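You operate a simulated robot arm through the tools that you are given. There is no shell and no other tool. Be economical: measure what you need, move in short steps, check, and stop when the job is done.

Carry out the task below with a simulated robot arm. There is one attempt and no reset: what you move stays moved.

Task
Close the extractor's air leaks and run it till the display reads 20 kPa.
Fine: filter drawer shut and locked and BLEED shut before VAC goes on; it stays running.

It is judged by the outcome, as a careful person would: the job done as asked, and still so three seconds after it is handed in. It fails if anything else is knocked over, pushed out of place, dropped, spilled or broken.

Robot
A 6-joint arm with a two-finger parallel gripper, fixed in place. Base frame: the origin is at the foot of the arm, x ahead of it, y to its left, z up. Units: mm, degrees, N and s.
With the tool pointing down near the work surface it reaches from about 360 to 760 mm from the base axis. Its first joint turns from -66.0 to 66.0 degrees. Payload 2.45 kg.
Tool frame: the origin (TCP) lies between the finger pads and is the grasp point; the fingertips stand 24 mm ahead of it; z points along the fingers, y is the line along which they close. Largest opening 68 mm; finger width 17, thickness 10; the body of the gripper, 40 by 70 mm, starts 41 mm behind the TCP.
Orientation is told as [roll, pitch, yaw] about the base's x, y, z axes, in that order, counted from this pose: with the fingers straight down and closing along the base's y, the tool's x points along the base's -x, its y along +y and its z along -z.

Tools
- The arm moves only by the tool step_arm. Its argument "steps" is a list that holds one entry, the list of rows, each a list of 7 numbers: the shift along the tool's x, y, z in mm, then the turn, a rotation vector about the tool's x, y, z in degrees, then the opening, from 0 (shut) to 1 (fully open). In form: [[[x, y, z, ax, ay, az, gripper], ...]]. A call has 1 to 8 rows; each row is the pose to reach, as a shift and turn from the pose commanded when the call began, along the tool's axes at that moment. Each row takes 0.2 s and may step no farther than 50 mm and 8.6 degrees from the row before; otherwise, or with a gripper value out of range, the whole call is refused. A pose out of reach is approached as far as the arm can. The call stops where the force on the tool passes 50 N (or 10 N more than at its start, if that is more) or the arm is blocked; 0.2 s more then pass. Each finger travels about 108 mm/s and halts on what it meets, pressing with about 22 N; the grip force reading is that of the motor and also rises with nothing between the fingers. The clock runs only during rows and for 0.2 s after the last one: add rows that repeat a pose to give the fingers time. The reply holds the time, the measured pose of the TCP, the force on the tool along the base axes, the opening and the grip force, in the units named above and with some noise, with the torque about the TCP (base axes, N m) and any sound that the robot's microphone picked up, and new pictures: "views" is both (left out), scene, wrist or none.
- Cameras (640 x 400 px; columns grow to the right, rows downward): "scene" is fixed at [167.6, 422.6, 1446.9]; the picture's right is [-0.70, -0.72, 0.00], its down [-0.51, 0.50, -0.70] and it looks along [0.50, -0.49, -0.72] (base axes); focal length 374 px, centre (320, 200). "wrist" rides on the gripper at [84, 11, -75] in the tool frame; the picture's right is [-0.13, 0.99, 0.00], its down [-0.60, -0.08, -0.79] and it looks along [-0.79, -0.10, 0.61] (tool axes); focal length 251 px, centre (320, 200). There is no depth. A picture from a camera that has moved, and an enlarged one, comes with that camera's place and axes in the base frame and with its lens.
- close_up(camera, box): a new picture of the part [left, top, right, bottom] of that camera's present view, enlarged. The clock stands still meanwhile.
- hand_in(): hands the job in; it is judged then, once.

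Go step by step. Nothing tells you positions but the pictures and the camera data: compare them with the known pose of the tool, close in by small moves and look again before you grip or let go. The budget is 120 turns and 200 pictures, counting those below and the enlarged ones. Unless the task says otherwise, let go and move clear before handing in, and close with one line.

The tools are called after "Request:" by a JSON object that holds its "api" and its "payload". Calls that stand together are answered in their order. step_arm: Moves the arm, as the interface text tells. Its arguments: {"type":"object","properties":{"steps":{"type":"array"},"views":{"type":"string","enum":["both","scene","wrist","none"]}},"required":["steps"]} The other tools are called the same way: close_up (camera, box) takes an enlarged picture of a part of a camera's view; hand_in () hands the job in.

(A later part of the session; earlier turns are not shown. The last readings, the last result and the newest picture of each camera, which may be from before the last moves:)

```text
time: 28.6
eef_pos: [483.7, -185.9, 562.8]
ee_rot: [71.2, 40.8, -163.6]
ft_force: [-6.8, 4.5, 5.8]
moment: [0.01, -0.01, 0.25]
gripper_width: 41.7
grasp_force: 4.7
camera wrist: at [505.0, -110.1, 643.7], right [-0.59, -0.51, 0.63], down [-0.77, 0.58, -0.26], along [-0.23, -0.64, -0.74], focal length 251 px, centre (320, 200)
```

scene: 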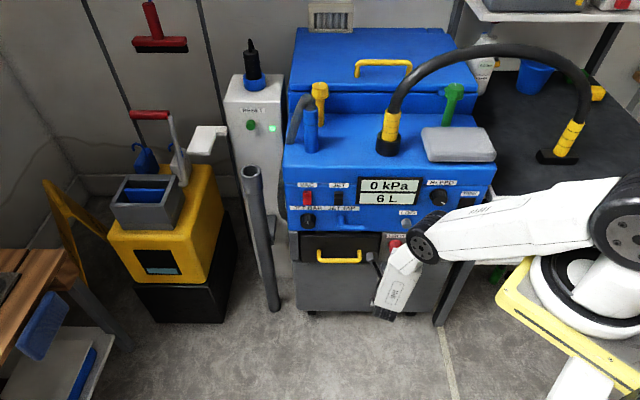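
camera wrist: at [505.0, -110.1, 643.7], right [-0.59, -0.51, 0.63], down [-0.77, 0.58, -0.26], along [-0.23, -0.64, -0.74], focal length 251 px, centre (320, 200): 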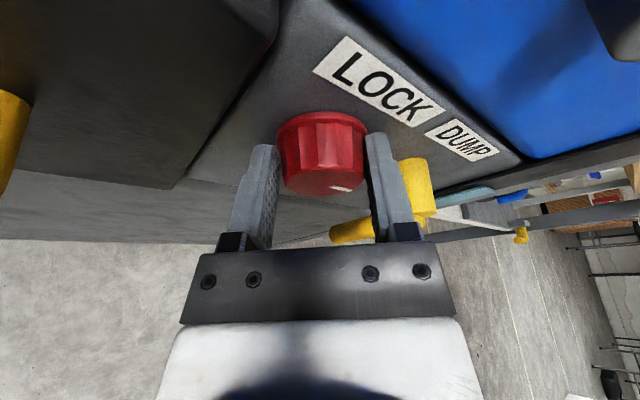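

Firm grip at 42 mm. I'll squeeze fully and try a clockwise turn, watching torque.

Request:
{"api": "step_arm", "payload": {"steps": [[[0, 0, 0, 0, 0, 0, 0], [0, 0, 0, 0, 0, 0, 0], [-0.1, 0.9, 0.1, 3.06, -0.07, 7.93, 0], [-0.3, 1.8, 0.1, 6.1, -0.14, 15.9, 0]]], "views": "wrist"}}

```text
time: 29.6
eef_pos: [481.6, -187.4, 564.1]
ee_rot: [57.2, 54.9, -174.1]
ft_force: [-23.4, -8.3, 22.4]
moment: [-0.14, 1.16, 0.65]
gripper_width: 39.6
grasp_force: 44.6
camera wrist: at [484.5, -130.5, 661.6], right [-0.7, -0.61, 0.37], down [-0.71, 0.64, -0.29], along [-0.06, -0.47, -0.88], focal length 251 px, centre (320, 200)
```

wrist: 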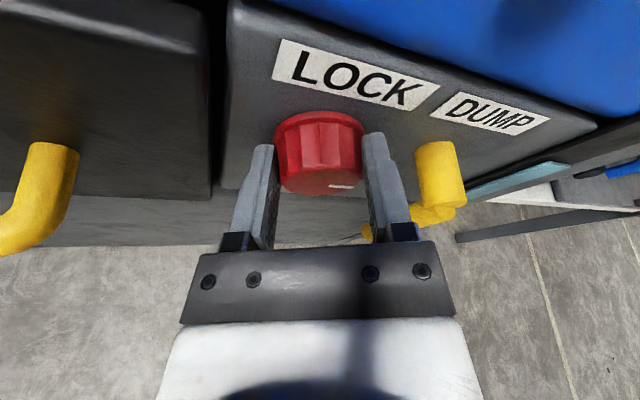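

Checking whether the pointer turned with the grip.

Request:
{"api": "close_up", "payload": {"camera": "wrist", "box": [240, 90, 420, 210]}}

Request:
{"api": "close_up", "payload": {"camera": "scene", "box": [370, 215, 450, 265]}}

```text
3.33 times, centred on (330, 150) of wrist
camera zoom: at [484.5, -130.5, 661.6], right [-0.7, -0.61, 0.37], down [-0.71, 0.64, -0.29], along [-0.06, -0.47, -0.88], focal length 838 px, centre (287, 367)
```

zoom: 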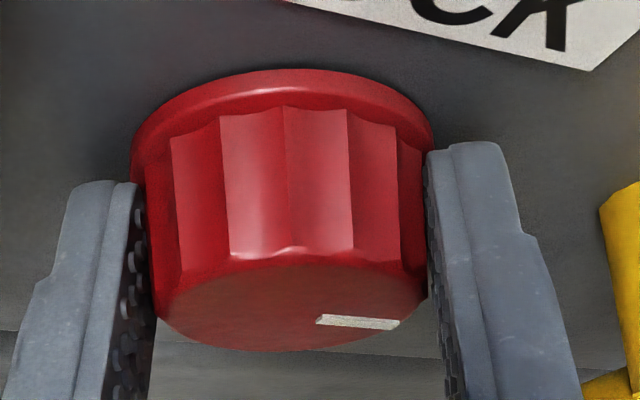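

```text
8.00 times, centred on (410, 240) of scene
camera zoom: at [166.9, 422.6, 1447.0], right [-0.7, -0.72, 0.0], down [-0.51, 0.5, -0.7], along [0.5, -0.49, -0.72], focal length 2991 px, centre (-400, -120)
```

zoom: 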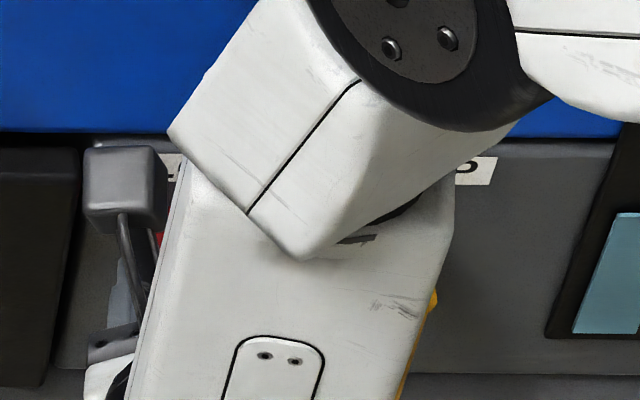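

The pointer-to-label angle suggests the knob moves with the grip. Continue clockwise another 17° and compare.

Request:
{"api": "step_arm", "payload": {"steps": [[[0, 0, 0, 3.06, 0, 7.93, 0], [0, 0, 0, 6.1, 0, 15.9, 0]]], "views": "none"}}

Request:
{"api": "close_up", "payload": {"camera": "wrist", "box": [200, 20, 470, 210]}}

```text
time: 30.2
eef_pos: [480.7, -189.5, 564.0]
ee_rot: [30.5, 66.2, 162.2]
ft_force: [-26.3, -21.6, 20.6]
moment: [-0.66, 1.27, 0.74]
gripper_width: 39.1
grasp_force: 45.1
```

```text
2.11 times, centred on (335, 115) of wrist
camera zoom: at [461.8, -152.4, 669.5], right [-0.75, -0.66, 0.08], down [-0.65, 0.7, -0.29], along [0.13, -0.28, -0.95], focal length 529 px, centre (288, 379)
```

zoom: 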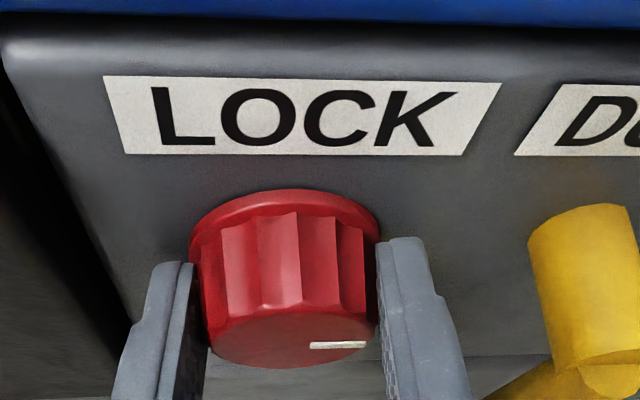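

The pointer moved with the grip and is now back at about 3 o'clock. I'll shift to ease the side load and continue clockwise to see if it passes.

Request:
{"api": "step_arm", "payload": {"steps": [[[1, 2.5, 0, 0, 0, 0, 0], [1, 3, 0, 3.06, 0, 7.93, 0], [1, 3, 0, 6.1, 0, 15.9, 0]]], "views": "none"}}

Request:
{"api": "close_up", "payload": {"camera": "wrist", "box": [200, 20, 470, 210]}}

```text
time: 31.0
eef_pos: [479.7, -189.0, 565.4]
ee_rot: [-14.7, 68.6, 120.5]
ft_force: [-24.0, -16.0, 5.7]
moment: [-0.27, 0.7, 0.86]
gripper_width: 39.9
grasp_force: 45.2
```

```text
2.11 times, centred on (335, 115) of wrist
camera zoom: at [438.2, -175.7, 669.1], right [-0.73, -0.65, -0.21], down [-0.59, 0.76, -0.27], along [0.34, -0.07, -0.94], focal length 529 px, centre (288, 379)
```

zoom: 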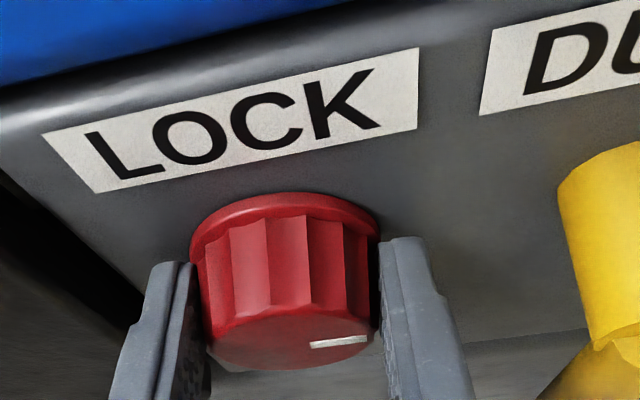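

Clockwise the knob mostly slips now, suggesting that 3 o'clock is its clockwise stop. Trying counter-clockwise.

Request:
{"api": "step_arm", "payload": {"steps": [[[0, 0, 0, -3, 0, -7.9, 0], [0, 0, 0, -6.1, 0, -15.9, 0], [0, 0, 0, -9.1, 0, -23.8, 0]]], "views": "none"}}

Request:
{"api": "close_up", "payload": {"camera": "wrist", "box": [200, 20, 470, 210]}}

```text
time: 31.8
eef_pos: [482.4, -189.1, 566.1]
ee_rot: [45.9, 61.2, 176.7]
ft_force: [-13.0, -5.5, -7.7]
moment: [-0.2, -0.11, 0.38]
gripper_width: 39.7
grasp_force: 45.2
```

```text
2.11 times, centred on (335, 115) of wrist
camera zoom: at [473.1, -141.6, 667.6], right [-0.72, -0.65, 0.23], down [-0.69, 0.66, -0.29], along [0.04, -0.37, -0.93], focal length 529 px, centre (288, 379)
```

zoom: 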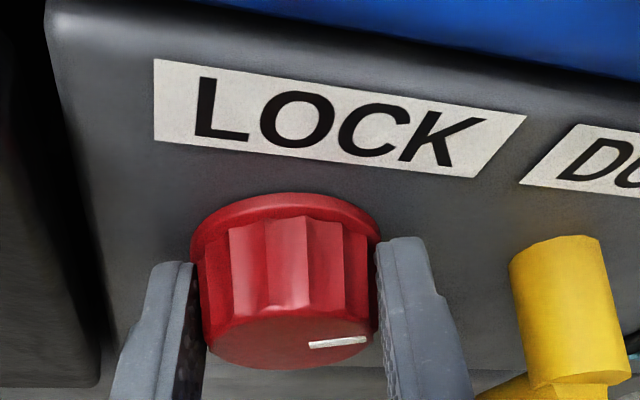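

The knob turns freely counter-clockwise (the pointer is now ~16° above horizontal). Continuing, following the knob's axis.

Request:
{"api": "step_arm", "payload": {"steps": [[[-0.5, -1.3, 0.2, -3.06, 0, -7.93, 0], [-1.1, -2.7, 0.4, -6.1, 0, -15.9, 0], [-1.6, -4, 0.6, -9.2, 0, -23.8, 0], [-2.2, -4.9, 0.8, -12.2, 0, -31.7, 0], [-2.8, -5.8, 1, -15.3, 0, -39.6, 0], [-3.2, -6.5, 1.2, -18.3, 0, -47.6, 0]]], "views": "wrist"}}

Request:
{"api": "close_up", "payload": {"camera": "wrist", "box": [200, 20, 470, 210]}}

```text
time: 33.2
eef_pos: [484.9, -186.3, 561.6]
ee_rot: [83.3, 18.0, -158.0]
ft_force: [-9.7, 1.4, 6.2]
moment: [0.56, 0.62, 0.73]
gripper_width: 39.2
grasp_force: 44.6
stopped in row 6: the force on the tool passed its limit at 88 N (the readings are from after the stop); the commanded pose is now the measured one
camera wrist: at [526.7, -89.9, 606.4], right [-0.35, -0.27, 0.9], down [-0.84, 0.52, -0.17], along [-0.42, -0.81, -0.41], focal length 251 px, centre (320, 200)
```

wrist: 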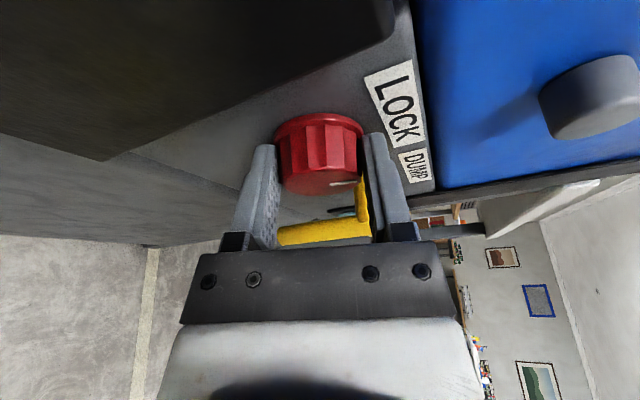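

```text
2.11 times, centred on (335, 115) of wrist
camera zoom: at [526.7, -89.9, 606.4], right [-0.35, -0.27, 0.9], down [-0.84, 0.52, -0.17], along [-0.42, -0.81, -0.41], focal length 529 px, centre (288, 379)
```

zoom: 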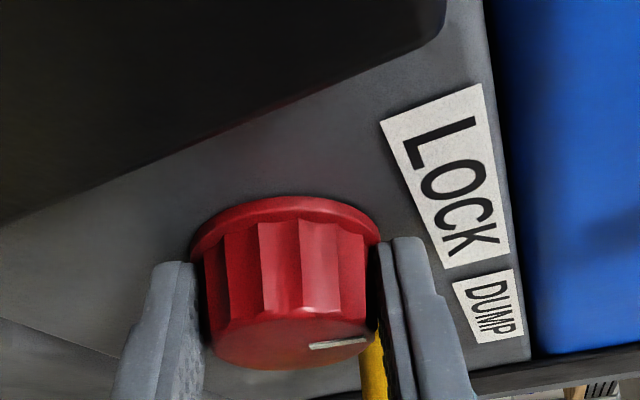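

It stopped with the pointer near 12 o'clock. I'll release, back straight off, and inspect.

Request:
{"api": "step_arm", "payload": {"steps": [[[0, 0, 0, 0, 0, 0, 0.9], [0, 0, 0, 0, 0, 0, 0.9], [-5, 0, -14, 0, 0, 0, 0.9], [-10, 0, -28, 0, 0, 0, 0.9], [-18, 0, -47, 0, 0, 0, 0.9]]], "views": "both"}}

Request:
{"api": "close_up", "payload": {"camera": "wrist", "box": [200, 0, 470, 190]}}

```text
time: 34.4
eef_pos: [448.3, -149.8, 560.8]
ee_rot: [83.4, 18.0, -157.9]
ft_force: [-1.0, 0.4, -0.1]
moment: [-0.01, 0.0, 0.0]
gripper_width: 61.3
grasp_force: 0.0
camera wrist: at [490.4, -53.2, 605.5], right [-0.35, -0.27, 0.9], down [-0.84, 0.52, -0.18], along [-0.42, -0.81, -0.41], focal length 251 px, centre (320, 200)
```

scene: 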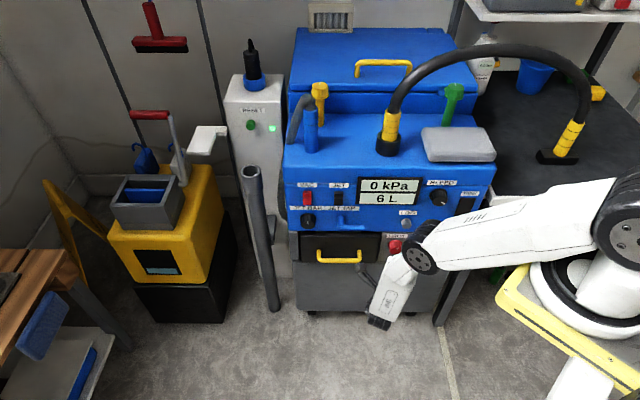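
wrist: 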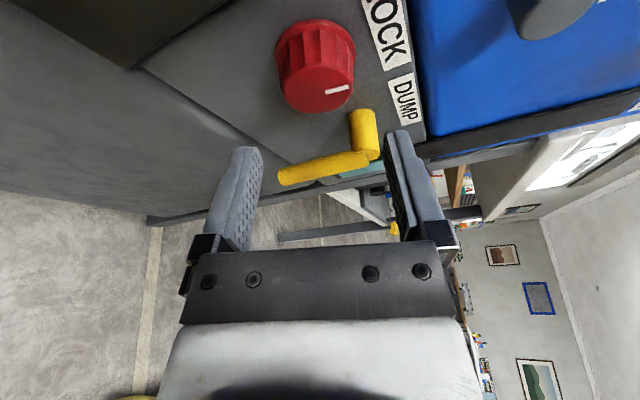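

```text
2.11 times, centred on (335, 95) of wrist
camera zoom: at [490.4, -53.2, 605.5], right [-0.35, -0.27, 0.9], down [-0.84, 0.52, -0.18], along [-0.42, -0.81, -0.41], focal length 529 px, centre (288, 421)
```

zoom: 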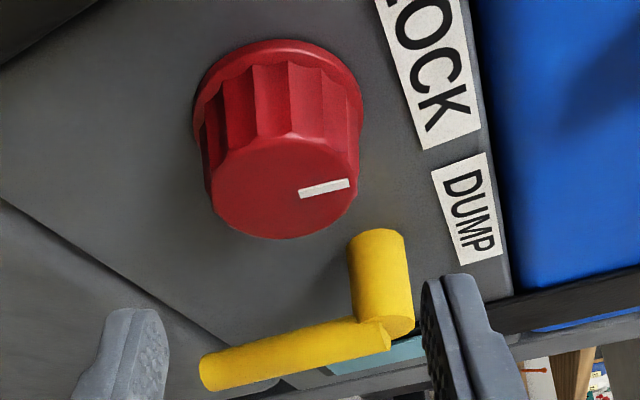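

The knob has turned ~77°, with the pointer about 13° short of 12 o'clock. I'll regrip at a 45° roll and finish the turn.

Request:
{"api": "step_arm", "payload": {"steps": [[[0.2, 0.6, 0, 3.15, -0.1, 7.9, 0.9], [0.4, 1.3, -0.1, 6.3, -0.2, 15.8, 0.9], [0.6, 1.9, -0.2, 9.4, -0.3, 23.7, 0.9], [6, 1.9, 14, 9.4, -0.3, 23.7, 0.9], [12, 1.9, 29, 9.4, -0.3, 23.7, 0.9], [17.6, 1.9, 43, 9.4, -0.3, 23.7, 0.9], [19.5, 1.9, 47, 9.4, -0.3, 23.7, 0.9]]], "views": "wrist"}}

```text
time: 36.0
eef_pos: [485.9, -185.1, 564.1]
ee_rot: [70.6, 41.1, -164.1]
ft_force: [-5.2, 13.4, 5.6]
moment: [0.36, -0.16, 0.38]
gripper_width: 60.4
grasp_force: 0.0
camera wrist: at [507.0, -108.9, 646.2], right [-0.6, -0.51, 0.62], down [-0.77, 0.59, -0.25], along [-0.23, -0.63, -0.74], focal length 251 px, centre (320, 200)
```

wrist: 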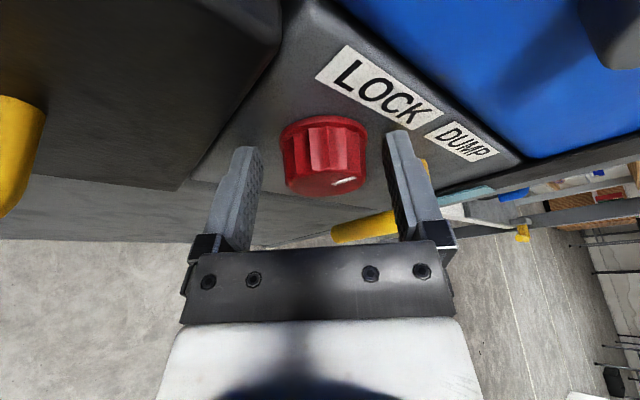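

In place with slight contact. I'll ease back 2 mm, grip and turn counter-clockwise ~25°.

Request:
{"api": "step_arm", "payload": {"steps": [[[-0.8, 0, -2, 0, 0, 0, 0.3], [-0.8, 0, -2, 0, 0, 0, 0], [-0.8, 0, -2, 0, 0, 0, 0], [-1.1, -0.3, -1.9, -3.1, 0.1, -7.9, 0], [-1.4, -0.7, -1.8, -6.1, 0.1, -15.9, 0], [-1.7, -1.1, -1.7, -9.2, 0.2, -23.8, 0]]], "views": "wrist"}}

Request:
{"api": "close_up", "payload": {"camera": "wrist", "box": [200, 20, 470, 210]}}

```text
time: 37.4
eef_pos: [485.5, -182.7, 563.1]
ee_rot: [83.1, 17.9, -157.5]
ft_force: [5.5, -0.5, 1.1]
moment: [-0.01, -0.06, 0.76]
gripper_width: 39.2
grasp_force: 45.1
camera wrist: at [527.2, -86.4, 607.7], right [-0.35, -0.27, 0.9], down [-0.84, 0.52, -0.17], along [-0.42, -0.81, -0.41], focal length 251 px, centre (320, 200)
```

wrist: 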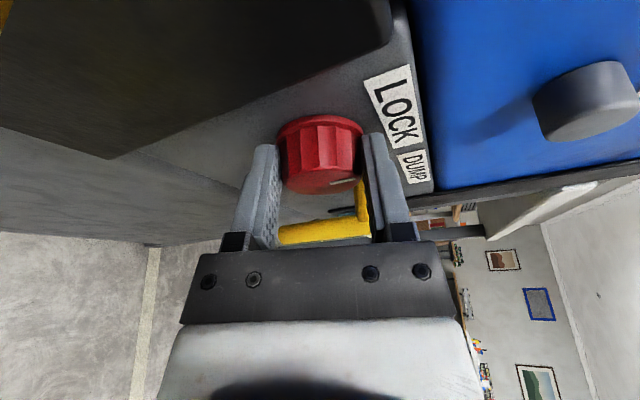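

```text
2.11 times, centred on (335, 115) of wrist
camera zoom: at [527.2, -86.4, 607.7], right [-0.35, -0.27, 0.9], down [-0.84, 0.52, -0.17], along [-0.42, -0.81, -0.41], focal length 529 px, centre (288, 379)
```

zoom: 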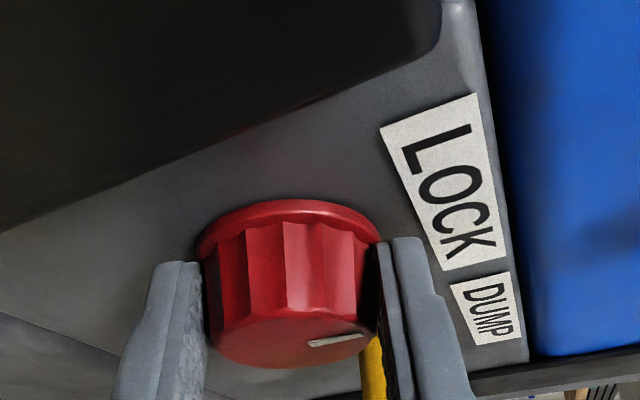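

No stop torque is showing; the pointer is ~7° short of vertical and appears to follow the grip. Turning a bit farther.

Request:
{"api": "step_arm", "payload": {"steps": [[[0, -0.4, 0, -2, 0, -5, 0], [0.1, -0.8, 0, -3.7, 0, -9.3, 0], [0.1, -1.1, 0, -5.5, 0, -14, 0]]], "views": "none"}}

Request:
{"api": "close_up", "payload": {"camera": "wrist", "box": [200, 20, 470, 210]}}

```text
time: 37.9
eef_pos: [488.3, -183.1, 562.4]
ee_rot: [84.0, 14.1, -158.4]
ft_force: [-13.0, 0.0, -10.3]
moment: [-0.12, -0.26, 0.32]
gripper_width: 38.6
grasp_force: 44.5
stopped in row 2: the force on the tool passed its limit at 86 N (the readings are from after the stop); the commanded pose is now the measured one
```

```text
2.11 times, centred on (335, 115) of wrist
camera zoom: at [533.7, -86.0, 601.2], right [-0.3, -0.23, 0.93], down [-0.84, 0.53, -0.14], along [-0.45, -0.82, -0.35], focal length 529 px, centre (288, 379)
```

zoom: 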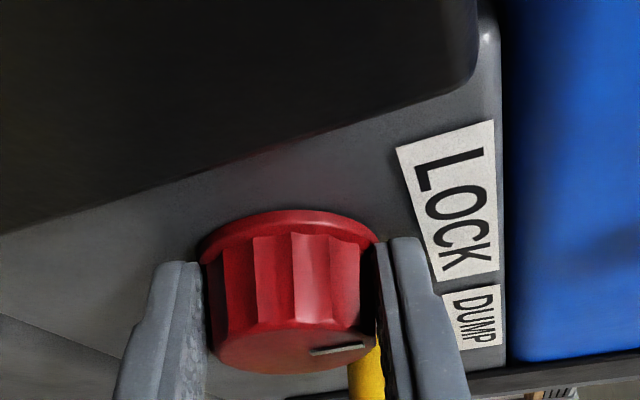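

It stopped again near vertical, likely due to the camera mount against the drawer handle. Releasing, backing off and returning to an upright roll to read the pointer.

Request:
{"api": "step_arm", "payload": {"steps": [[[0, 0, 0, 0, 0, 0, 0.9], [0, 0, 0, 0, 0, 0, 0.9], [-9, 0, -23, 0, 0, 0, 0.9], [-19, 0, -47, 3, 0, 7.9, 0.9], [-22, 0, -56, 6.2, 0, 15.8, 0.9], [-22, 0, -56, 9.4, 0, 23.7, 0.9], [-22, 0, -56, 12.5, 0, 31.6, 0.9], [-22, 0, -56, 15.7, 0, 39.5, 0.9]]], "views": "none"}}

Request:
{"api": "step_arm", "payload": {"steps": [[[0, 0, 0, 3, 0, 7.9, 0.9], [0, 0, 0, 6.2, 0, 15.8, 0.9], [0, 0, 0, 9.4, 0, 23.7, 0.9], [0, 0, 0, 11.4, 0, 29, 0.9]]], "views": "both"}}

Request:
{"api": "close_up", "payload": {"camera": "wrist", "box": [200, 0, 470, 190]}}

Request:
{"api": "close_up", "payload": {"camera": "scene", "box": [370, 215, 450, 265]}}

```text
time: 39.6
eef_pos: [445.6, -140.2, 564.5]
ee_rot: [59.6, 51.9, -172.6]
ft_force: [0.5, 0.4, 0.3]
moment: [-0.02, 0.0, -0.02]
gripper_width: 61.2
grasp_force: 0.2
```

```text
time: 40.6
eef_pos: [443.8, -140.1, 564.7]
ee_rot: [2.7, 68.3, 136.5]
ft_force: [-0.2, -0.3, -0.4]
moment: [0.0, 0.0, 0.0]
gripper_width: 61.5
grasp_force: 0.0
camera wrist: at [412.7, -118.1, 670.3], right [-0.75, -0.66, -0.1], down [-0.61, 0.74, -0.27], along [0.25, -0.14, -0.96], focal length 251 px, centre (320, 200)
```

scene: 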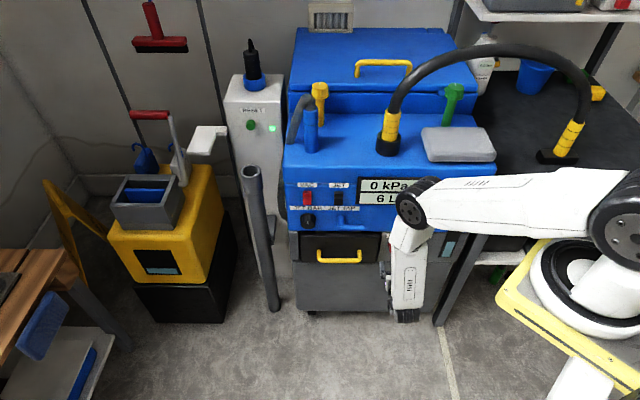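
wrist: 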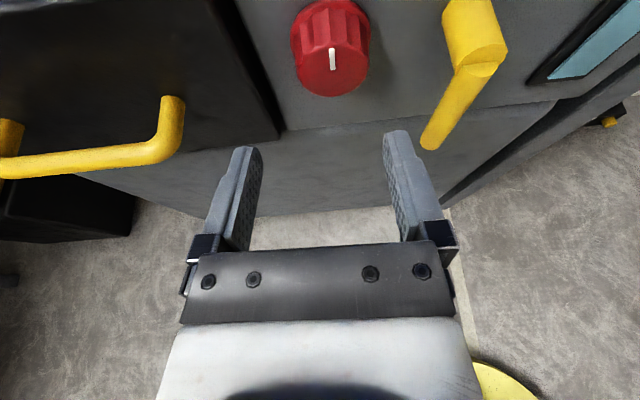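

```text
2.11 times, centred on (335, 95) of wrist
camera zoom: at [412.7, -118.1, 670.3], right [-0.75, -0.66, -0.1], down [-0.61, 0.74, -0.27], along [0.25, -0.14, -0.96], focal length 529 px, centre (288, 421)
```

zoom: 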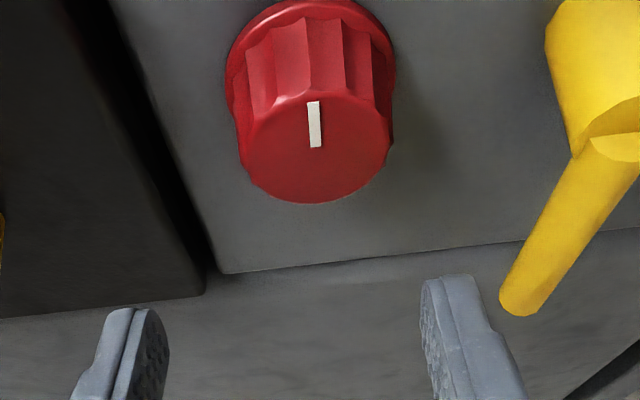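

```text
8.00 times, centred on (410, 240) of scene
camera zoom: at [167.6, 422.6, 1446.9], right [-0.7, -0.72, 0.0], down [-0.51, 0.5, -0.7], along [0.5, -0.49, -0.72], focal length 2991 px, centre (-400, -120)
```

zoom: 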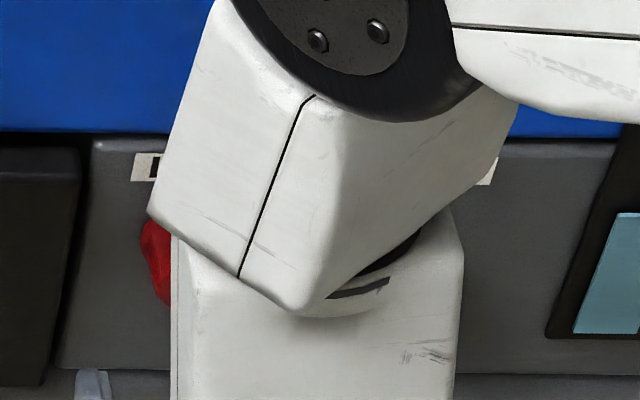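

The LOCK pointer now stands straight at 12 o'clock, a full quarter turn against its stop. Next I'll move up in front of BLEED.

Request:
{"api": "step_arm", "payload": {"steps": [[[37, 20, -15, 0, 0, 0, 0.9], [74, 40, -30, 0, 0, 0, 0.9], [111, 60, -44, 0, 0, 0, 0.9], [148, 80, -59, 0, 0, 0, 0.9], [186, 100, -74, 0, 0, 0, 0.9]]], "views": "both"}}

Request:
{"api": "close_up", "payload": {"camera": "scene", "box": [280, 170, 440, 270]}}

```text
time: 41.9
eef_pos: [379.5, -206.7, 765.7]
ee_rot: [3.0, 68.4, 136.9]
ft_force: [0.9, -0.5, -0.5]
moment: [0.03, 0.0, 0.0]
gripper_width: 61.4
grasp_force: 0.2
camera wrist: at [346.7, -184.2, 872.5], right [-0.75, -0.66, -0.1], down [-0.61, 0.74, -0.27], along [0.25, -0.14, -0.96], focal length 251 px, centre (320, 200)
```

scene: 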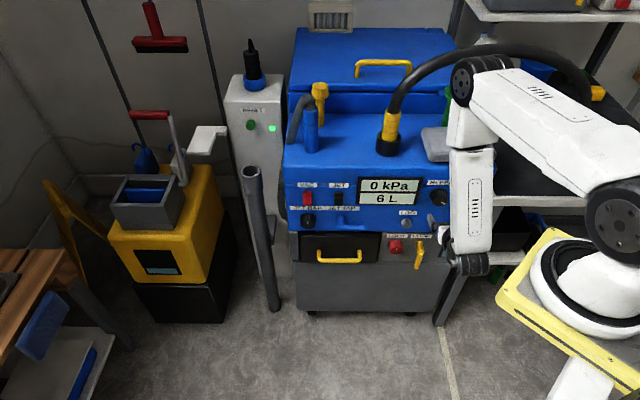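
wrist: 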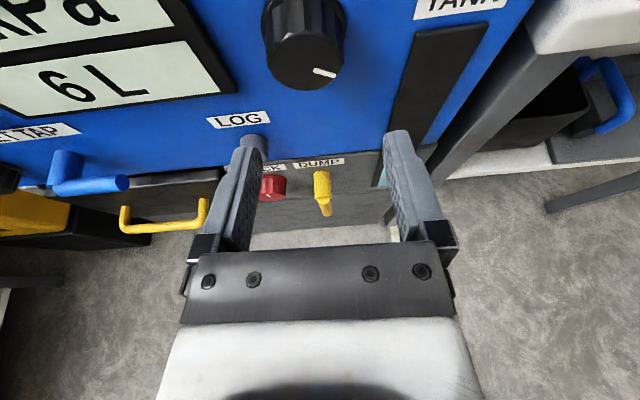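

```text
4.00 times, centred on (360, 220) of scene
camera zoom: at [167.5, 422.6, 1446.9], right [-0.7, -0.72, 0.0], down [-0.51, 0.5, -0.7], along [0.5, -0.49, -0.72], focal length 1496 px, centre (160, 120)
```

zoom: 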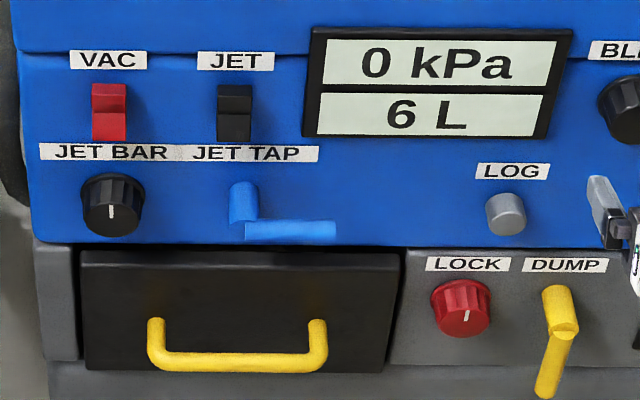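

BLEED is reachable. Its pointer is at 4–5 o'clock. Moving closer with the yaw trimmed to get a second sighting.

Request:
{"api": "step_arm", "payload": {"steps": [[[3, -1, 12, -1, 0, 1, 0.9], [6.5, -2, 24.4, -1.9, 0, 2, 0.9]]], "views": "wrist"}}

Request:
{"api": "close_up", "payload": {"camera": "wrist", "box": [200, 0, 470, 190]}}

```text
time: 42.5
eef_pos: [395.6, -224.3, 764.6]
ee_rot: [-0.2, 68.4, 131.4]
ft_force: [0.4, 0.0, -0.8]
moment: [0.01, 0.0, -0.01]
gripper_width: 61.2
grasp_force: 0.0
camera wrist: at [363.1, -201.3, 869.2], right [-0.77, -0.62, -0.12], down [-0.58, 0.77, -0.27], along [0.26, -0.14, -0.96], focal length 251 px, centre (320, 200)
```

wrist: 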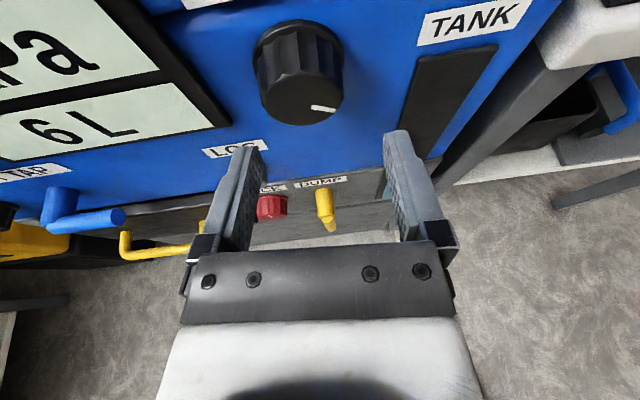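

```text
2.11 times, centred on (335, 95) of wrist
camera zoom: at [363.1, -201.3, 869.2], right [-0.77, -0.62, -0.12], down [-0.58, 0.77, -0.27], along [0.26, -0.14, -0.96], focal length 529 px, centre (288, 421)
```

zoom: 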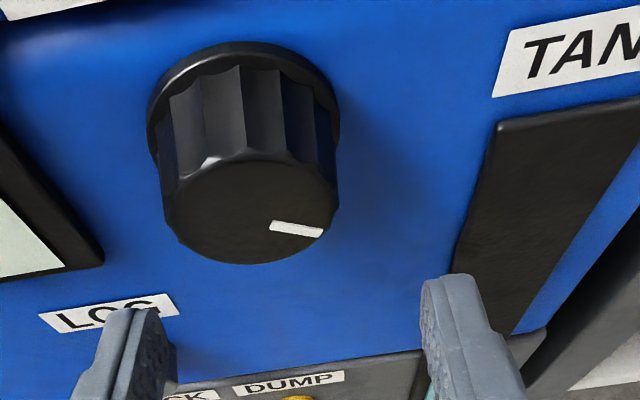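

BLEED's face is near (426, -250, 770). I'll raise slightly, trim the yaw and close in.

Request:
{"api": "step_arm", "payload": {"steps": [[[7, -1.5, 3.5, 1.6, 0, -0.6, 0.9], [13.7, -3, 7.5, 3.2, 0, -1.2, 0.9]]], "views": "wrist"}}

Request:
{"api": "close_up", "payload": {"camera": "scene", "box": [380, 160, 480, 222]}}

```text
time: 43.0
eef_pos: [412.9, -216.4, 773.2]
ee_rot: [0.0, 68.3, 134.8]
ft_force: [0.1, -0.1, -0.8]
moment: [-0.01, -0.02, -0.01]
gripper_width: 61.2
grasp_force: 0.0
out of reach, approached as far as the arm can: row 1, 2
camera wrist: at [379.3, -196.1, 879.4], right [-0.74, -0.66, -0.12], down [-0.62, 0.74, -0.27], along [0.27, -0.13, -0.96], focal length 251 px, centre (320, 200)
```

wrist: 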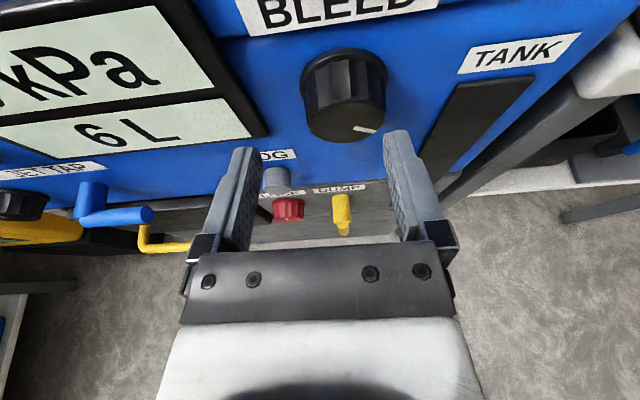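

```text
6.40 times, centred on (430, 191) of scene
camera zoom: at [167.6, 422.6, 1446.9], right [-0.7, -0.72, 0.0], down [-0.51, 0.5, -0.7], along [0.5, -0.49, -0.72], focal length 2393 px, centre (-384, 258)
```

zoom: 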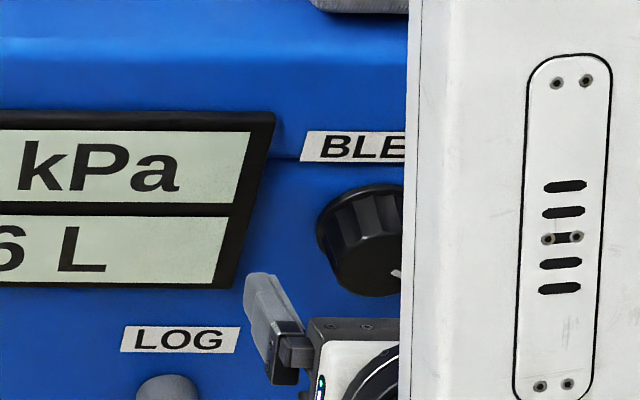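

Too folded with this tilt. A level tool gives the arm more room here and suits the knob better, so I'll tilt to level and shift sideways.

Request:
{"api": "step_arm", "payload": {"steps": [[[0, 0, 0, 0, 7, 0, 0.9], [-1, 5, 2, 0, 14, 0, 0.9], [-1.7, 10, 2, 0, 20, 0, 0.9], [-1.7, 15, 2, 0, 20, 0, 0.9]]], "views": "wrist"}}

```text
time: 44.0
eef_pos: [405.5, -225.7, 771.6]
ee_rot: [-3.8, 88.5, 131.2]
ft_force: [0.9, 0.1, 0.1]
moment: [0.01, -0.01, 0.01]
gripper_width: 61.0
grasp_force: 0.0
out of reach, approached as far as the arm can: row 4
camera wrist: at [347.9, -180.5, 857.2], right [-0.7, -0.7, -0.13], down [-0.51, 0.63, -0.58], along [0.49, -0.34, -0.8], focal length 251 px, centre (320, 200)
```

wrist: 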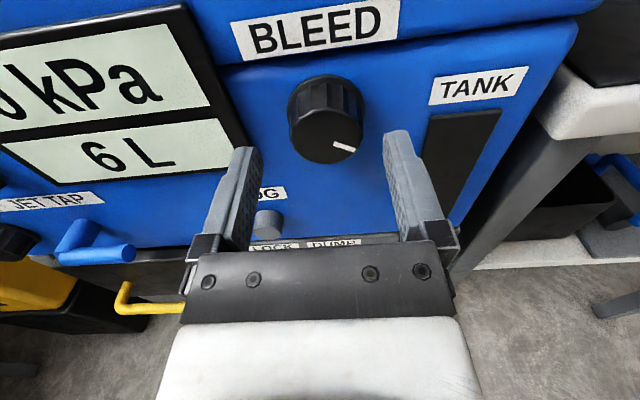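

Nearly aligned: the knob face is just ahead of the fingertips, ~4 mm right. Advancing with small corrections.

Request:
{"api": "step_arm", "payload": {"steps": [[[0, 2, 6, 0, 0, 0, 0.9], [0, 4, 12, 0, 0, 0, 0.9]]], "views": "wrist"}}

Request:
{"api": "close_up", "payload": {"camera": "wrist", "box": [190, 40, 460, 230]}}

Request:
{"api": "close_up", "payload": {"camera": "scene", "box": [380, 160, 480, 222]}}

```text
time: 44.6
eef_pos: [415.7, -231.8, 770.3]
ee_rot: [-3.7, 88.4, 130.9]
ft_force: [0.0, -0.1, -0.4]
moment: [0.04, 0.01, -0.01]
gripper_width: 61.2
grasp_force: 0.1
out of reach, approached as far as the arm can: row 2
camera wrist: at [357.2, -186.6, 856.1], right [-0.71, -0.69, -0.13], down [-0.51, 0.63, -0.58], along [0.49, -0.34, -0.8], focal length 251 px, centre (320, 200)
```

wrist: 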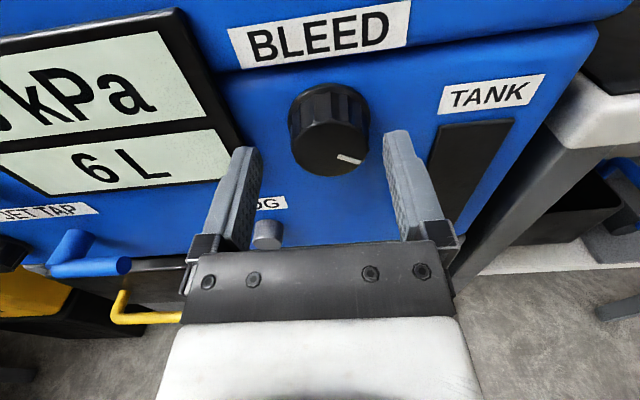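

```text
2.11 times, centred on (325, 135) of wrist
camera zoom: at [357.2, -186.6, 856.1], right [-0.71, -0.69, -0.13], down [-0.51, 0.63, -0.58], along [0.49, -0.34, -0.8], focal length 529 px, centre (310, 337)
```

zoom: 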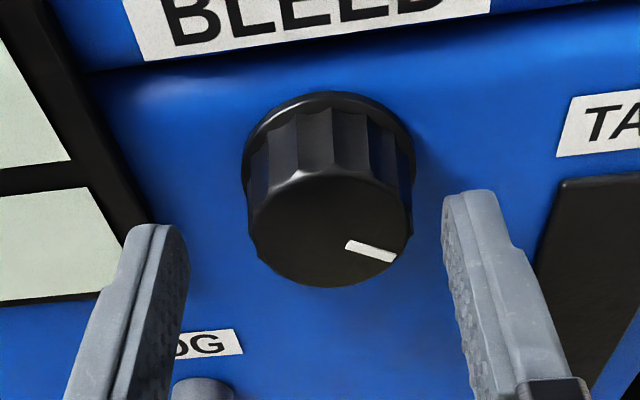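

```text
6.40 times, centred on (430, 191) of scene
camera zoom: at [167.6, 422.6, 1446.9], right [-0.7, -0.72, 0.0], down [-0.51, 0.5, -0.7], along [0.5, -0.49, -0.72], focal length 2393 px, centre (-384, 258)
```

zoom: 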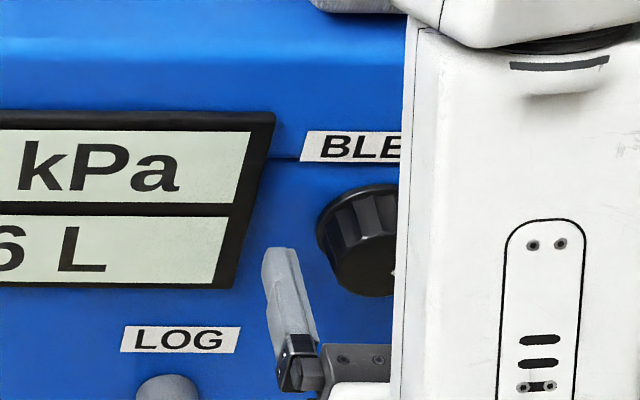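

The fingertips are level with the knob's face and straddle it. Advancing 16 mm and then closing.

Request:
{"api": "step_arm", "payload": {"steps": [[[0, 2, 8, 0, 0, 0, 0.9], [0, 4, 16, 0, 0, 0, 0.9], [0, 4, 16, 0, 0, 0, 0.9]]], "views": "wrist"}}

```text
time: 45.5
eef_pos: [426.3, -236.1, 770.4]
ee_rot: [-3.5, 88.4, 131.1]
ft_force: [-1.1, 1.4, 1.6]
moment: [0.0, -0.08, 0.1]
gripper_width: 60.8
grasp_force: 0.0
out of reach, approached as far as the arm can: row 1, 2, 3
camera wrist: at [369.3, -192.5, 855.7], right [-0.71, -0.69, -0.13], down [-0.51, 0.63, -0.58], along [0.49, -0.34, -0.8], focal length 251 px, centre (320, 200)
```

wrist: 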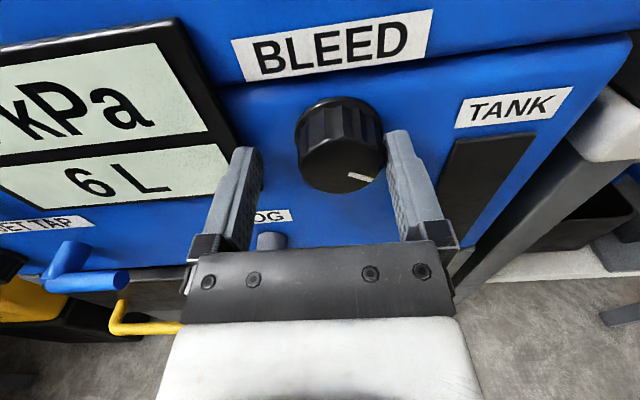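

The reach limit pushed the tool 10 mm left. I'll back off slightly, then use a small yaw and upward tilt to gain room, shift right, and re-enter.

Request:
{"api": "step_arm", "payload": {"steps": [[[0, 0, -8, 0, 0, 0, 0.9], [0, 0, -16, -2, 4, 0, 0.9], [0, 4, -16, -4, 8, 0, 0.9], [-1.5, 9, -16, -4, 8, 0, 0.9], [-3, 12, -16, -4, 8, 0, 0.9]]], "views": "wrist"}}

```text
time: 46.6
eef_pos: [413.8, -236.3, 765.2]
ee_rot: [-177.4, 83.8, -46.5]
ft_force: [-0.2, -0.8, 0.0]
moment: [-0.02, 0.02, 0.01]
gripper_width: 61.3
grasp_force: 0.0
out of reach, approached as far as the arm can: row 3, 4, 5
camera wrist: at [351.4, -178.7, 840.9], right [-0.74, -0.66, -0.13], down [-0.41, 0.6, -0.69], along [0.53, -0.45, -0.72], focal length 251 px, centre (320, 200)
```

wrist: 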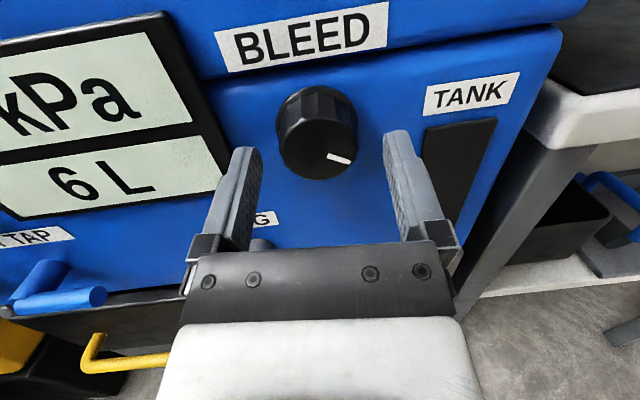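

Aligned now. Advancing along the panel normal around the knob.

Request:
{"api": "step_arm", "payload": {"steps": [[[-0.8, 0, 7, 0, 0, 0, 0.9], [-1.6, 0, 14, 0, 0, 0, 0.9], [-1.6, 0, 14, 0, 0, 0, 0.9]]], "views": "wrist"}}

```text
time: 47.5
eef_pos: [422.0, -245.6, 766.1]
ee_rot: [-177.7, 83.6, -46.8]
ft_force: [-3.3, 2.1, 1.9]
moment: [0.02, -0.04, 0.12]
gripper_width: 61.0
grasp_force: 0.0
camera wrist: at [359.7, -189.6, 841.1], right [-0.74, -0.66, -0.13], down [-0.41, 0.6, -0.69], along [0.53, -0.45, -0.71], focal length 251 px, centre (320, 200)
```

wrist: 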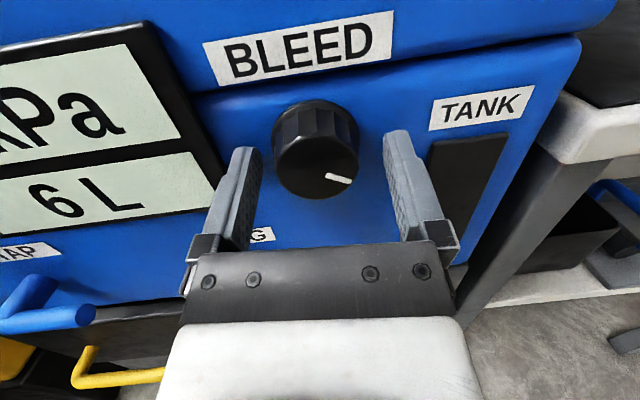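

Centred around BLEED. Closing and trying a counter-clockwise turn.

Request:
{"api": "step_arm", "payload": {"steps": [[[0, 0, -1, 0, 0, 0, 0.3], [0, 0, -1, 0, 0, 0, 0], [0, 0, -1, 0, 0, 0, 0], [0, 0, -1, 0.8, 0.5, -8.4, 0], [0, 0, -1, 1.6, 1, -16.8, 0]]], "views": "none"}}

Request:
{"api": "close_up", "payload": {"camera": "wrist", "box": [190, 20, 460, 210]}}

```text
time: 48.6
eef_pos: [422.9, -246.0, 766.7]
ee_rot: [113.5, 71.7, -115.0]
ft_force: [7.3, -13.2, -2.8]
moment: [-0.04, -0.04, 1.08]
gripper_width: 41.2
grasp_force: 44.9
```

```text
2.11 times, centred on (325, 115) of wrist
camera zoom: at [376.2, -173.4, 839.5], right [-0.74, -0.65, 0.16], down [-0.55, 0.46, -0.7], along [0.38, -0.61, -0.7], focal length 529 px, centre (310, 379)
```

zoom: 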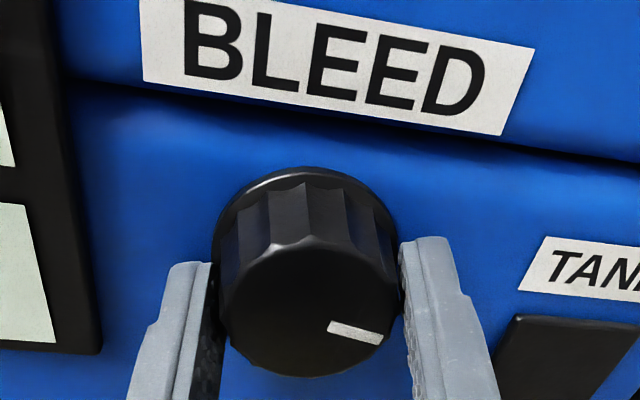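

BLEED turns freely counter-clockwise. Continuing in the same direction and watching for a stop.

Request:
{"api": "step_arm", "payload": {"steps": [[[0, 0, 0, 0.8, 0.5, -8.4, 0], [0, 0, 0, 1.6, 1, -16.8, 0], [0, 0, 0, 2.4, 1.5, -25.2, 0], [0, 0, 0, 3.2, 2, -33.6, 0], [0, 0, 0, 4, 2.5, -42, 0], [0, 0, 0, 4.8, 3, -50.4, 0]]], "views": "none"}}

Request:
{"api": "close_up", "payload": {"camera": "wrist", "box": [190, 20, 460, 210]}}

```text
time: 49.4
eef_pos: [421.4, -245.9, 767.0]
ee_rot: [102.7, 53.2, -126.7]
ft_force: [-5.6, -5.6, 1.3]
moment: [0.02, -0.01, 0.57]
gripper_width: 41.7
grasp_force: 45.0
out of reach, approached as far as the arm can: row 2, 3
stopped in row 3: the force on the tool passed its limit at 54 N (the readings are from after the stop); the commanded pose is now the measured one
```

```text
2.11 times, centred on (325, 115) of wrist
camera zoom: at [395.1, -156.0, 830.5], right [-0.68, -0.55, 0.48], down [-0.7, 0.32, -0.63], along [0.2, -0.77, -0.61], focal length 529 px, centre (310, 379)
```

zoom: 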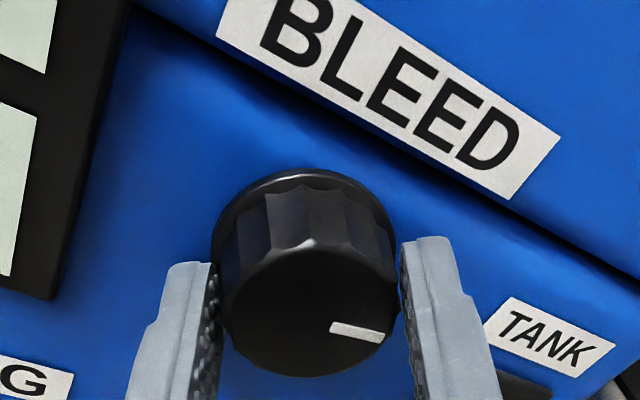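

The knob follows (pointer now ~16° above 3 o'clock); the arm's roll limit was reached. I'll release, back off, and roll clockwise for a fresh bite.

Request:
{"api": "step_arm", "payload": {"steps": [[[0, 0, 0, 0, 0, 0, 0.9], [0, 0, 0, 0, 0, 0, 0.9], [0, 0, -15, 0, 0, 0, 0.9], [0, 0, -30, -0.8, -0.8, 8.4, 0.9], [0, 0, -32, -1.6, -1.6, 16.8, 0.9], [0, 0, -32, -2.4, -2.4, 25.2, 0.9], [0, 0, -32, -3.2, -3.2, 33.6, 0.9]]], "views": "none"}}

Request:
{"api": "step_arm", "payload": {"steps": [[[0, 0, 0, -0.8, -0.8, 8.4, 0.9], [0, 0, 0, -1.6, -1.6, 16.8, 0.9], [0, 0, 0, -2.4, -2.4, 25.2, 0.9], [0, 0, 0, -3.2, -3.2, 33.6, 0.9], [0, 0, 0, -4, -4, 42, 0.9]]], "views": "wrist"}}

```text
time: 51.0
eef_pos: [405.8, -221.9, 761.6]
ee_rot: [159.9, 84.4, -71.1]
ft_force: [-0.3, -0.3, 0.9]
moment: [0.0, 0.03, 0.02]
gripper_width: 61.4
grasp_force: 0.1
out of reach, approached as far as the arm can: row 3, 4, 5, 6, 7
```

```text
time: 52.1
eef_pos: [404.8, -222.3, 761.7]
ee_rot: [-91.0, 49.7, 35.9]
ft_force: [0.0, 0.2, -0.8]
moment: [-0.01, 0.01, 0.02]
gripper_width: 61.2
grasp_force: 0.0
camera wrist: at [309.8, -198.9, 818.2], right [-0.53, -0.41, -0.74], down [-0.11, 0.9, -0.42], along [0.84, -0.14, -0.53], focal length 251 px, centre (320, 200)
```

wrist: 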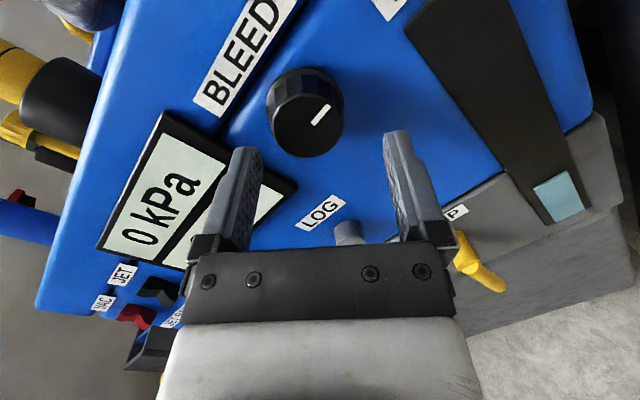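

Good: rolled ~40° clockwise and the knob is visible at (428, -251, 769). Aligning and re-entering.

Request:
{"api": "step_arm", "payload": {"steps": [[[3.7, -6, 2, 0, 0, 0, 0.9], [3.7, -6.4, 10, 0, 0, 0, 0.9], [3.7, -6.4, 20, 0, 0, 0, 0.9], [3.7, -6.4, 27, 0, 0, 0, 0.9]]], "views": "wrist"}}

```text
time: 53.1
eef_pos: [422.9, -244.2, 769.3]
ee_rot: [-91.1, 49.9, 35.9]
ft_force: [-0.8, 0.1, 0.1]
moment: [0.01, 0.02, -0.02]
gripper_width: 61.1
grasp_force: 0.0
camera wrist: at [328.2, -219.9, 825.4], right [-0.54, -0.41, -0.74], down [-0.11, 0.9, -0.42], along [0.84, -0.14, -0.53], focal length 251 px, centre (320, 200)
```

wrist: 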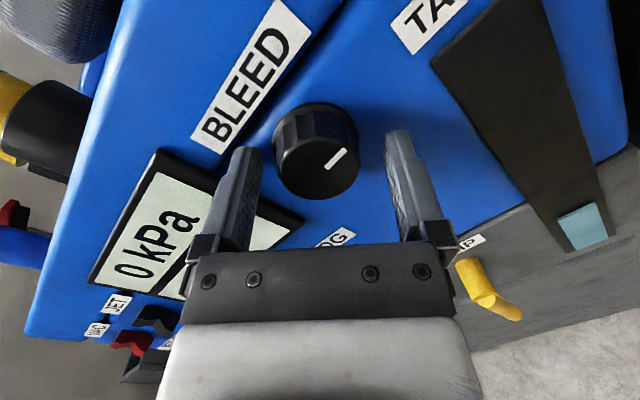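

Straddling BLEED. Gripping and turning counter-clockwise.

Request:
{"api": "step_arm", "payload": {"steps": [[[0, 0, 0, 0, 0, 0, 0.3], [0, 0, 0, 0, 0, 0, 0], [0, 0, 0, 0, 0, 0, 0], [0, 0, 0, 0.8, 0.8, -8.4, 0], [0, 0, 0, 1.7, 1.7, -16.8, 0], [0, 0, 0, 2.5, 2.6, -25.2, 0], [0, 0, 0, 3.4, 3.5, -33.6, 0], [0, 0, 0, 4.2, 4.4, -42, 0]]], "views": "wrist"}}

```text
time: 55.0
eef_pos: [422.9, -244.2, 768.5]
ee_rot: [159.7, 83.7, -71.3]
ft_force: [14.9, -13.2, -10.3]
moment: [0.44, 0.37, 1.05]
gripper_width: 40.6
grasp_force: 44.9
camera wrist: at [364.8, -183.2, 844.6], right [-0.77, -0.64, -0.09], down [-0.42, 0.6, -0.69], along [0.49, -0.49, -0.72], focal length 251 px, centre (320, 200)
```

wrist: 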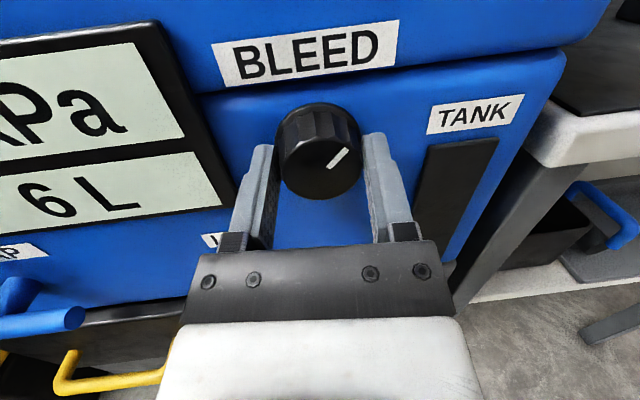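

The pointer is now at about half past one. Continuing.

Request:
{"api": "step_arm", "payload": {"steps": [[[0, 0, 0, 0.8, 0.5, -8.4, 0], [0, 0, 0, 1.6, 1, -16.8, 0], [0, 0, 0, 2.4, 1.5, -25.2, 0], [0, 0, 0, 3.2, 2, -33.6, 0]]], "views": "wrist"}}

Request:
{"api": "close_up", "payload": {"camera": "wrist", "box": [190, 20, 460, 210]}}

```text
time: 56.0
eef_pos: [421.2, -243.5, 769.4]
ee_rot: [101.6, 53.3, -128.0]
ft_force: [-5.8, -18.3, -0.9]
moment: [-0.13, -0.17, 0.72]
gripper_width: 40.0
grasp_force: 44.9
camera wrist: at [395.8, -153.2, 833.4], right [-0.68, -0.55, 0.48], down [-0.71, 0.33, -0.62], along [0.18, -0.77, -0.62], focal length 251 px, centre (320, 200)
```

wrist: 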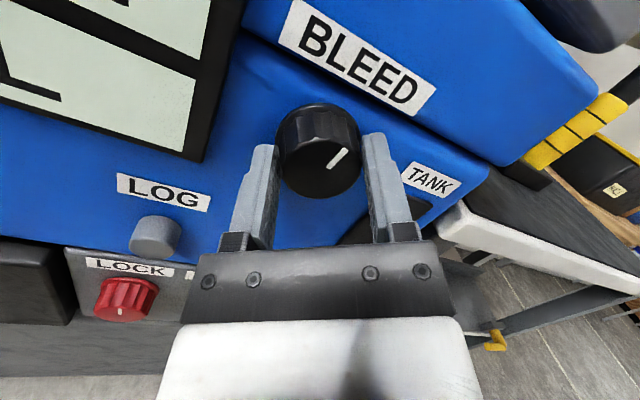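

```text
2.11 times, centred on (325, 115) of wrist
camera zoom: at [395.8, -153.2, 833.4], right [-0.68, -0.55, 0.48], down [-0.71, 0.33, -0.62], along [0.18, -0.77, -0.62], focal length 529 px, centre (310, 379)
```

zoom: 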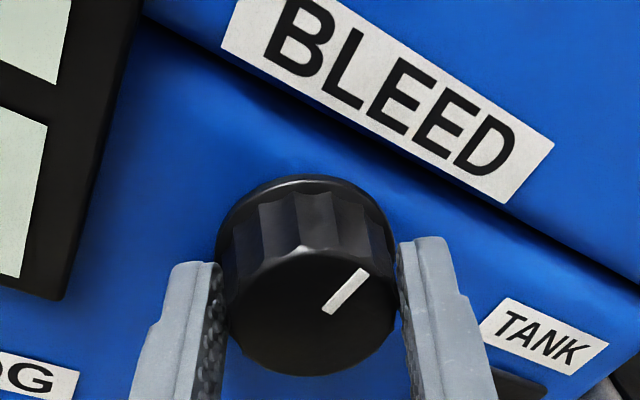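

The pointer is near 12:30 with no stop yet. Regripping for another bite.

Request:
{"api": "step_arm", "payload": {"steps": [[[0, 0, 0, 0, 0, 0, 0.9], [0, 0, 0, 0, 0, 0, 0.9], [0, 0, -15, 0, 0, 0, 0.9], [0, 0, -30, -0.8, -0.8, 8.4, 0.9], [0, 0, -32, -1.6, -1.6, 16.8, 0.9], [0, 0, -32, -2.4, -2.4, 25.2, 0.9], [0, 0, -32, -3.2, -3.2, 33.6, 0.9]]], "views": "none"}}

Request:
{"api": "step_arm", "payload": {"steps": [[[0, 0, 0, -0.8, -0.8, 8.4, 0.9], [0, 0, 0, -1.6, -1.6, 16.8, 0.9], [0, 0, 0, -2.4, -2.4, 25.2, 0.9], [0, 0, 0, -3.2, -3.2, 33.6, 0.9], [0, 0, 0, -4, -4, 42, 0.9]]], "views": "wrist"}}

```text
time: 57.5
eef_pos: [400.7, -219.6, 765.2]
ee_rot: [158.4, 84.8, -72.9]
ft_force: [-0.7, -0.3, -0.7]
moment: [0.01, 0.0, 0.02]
gripper_width: 61.1
grasp_force: 0.1
out of reach, approached as far as the arm can: row 3, 4, 5, 6
```

```text
time: 58.8
eef_pos: [402.1, -219.0, 764.8]
ee_rot: [-89.8, 49.8, 36.5]
ft_force: [0.1, 0.3, 0.3]
moment: [-0.04, -0.02, -0.02]
gripper_width: 61.1
grasp_force: 0.2
camera wrist: at [306.8, -195.7, 821.8], right [-0.54, -0.4, -0.74], down [-0.11, 0.91, -0.41], along [0.83, -0.14, -0.54], focal length 251 px, centre (320, 200)
```

wrist: 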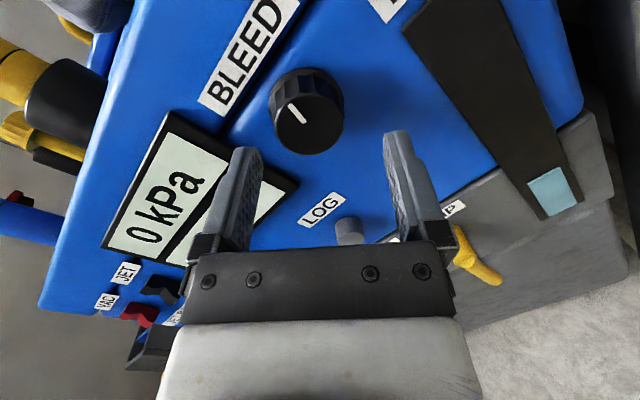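

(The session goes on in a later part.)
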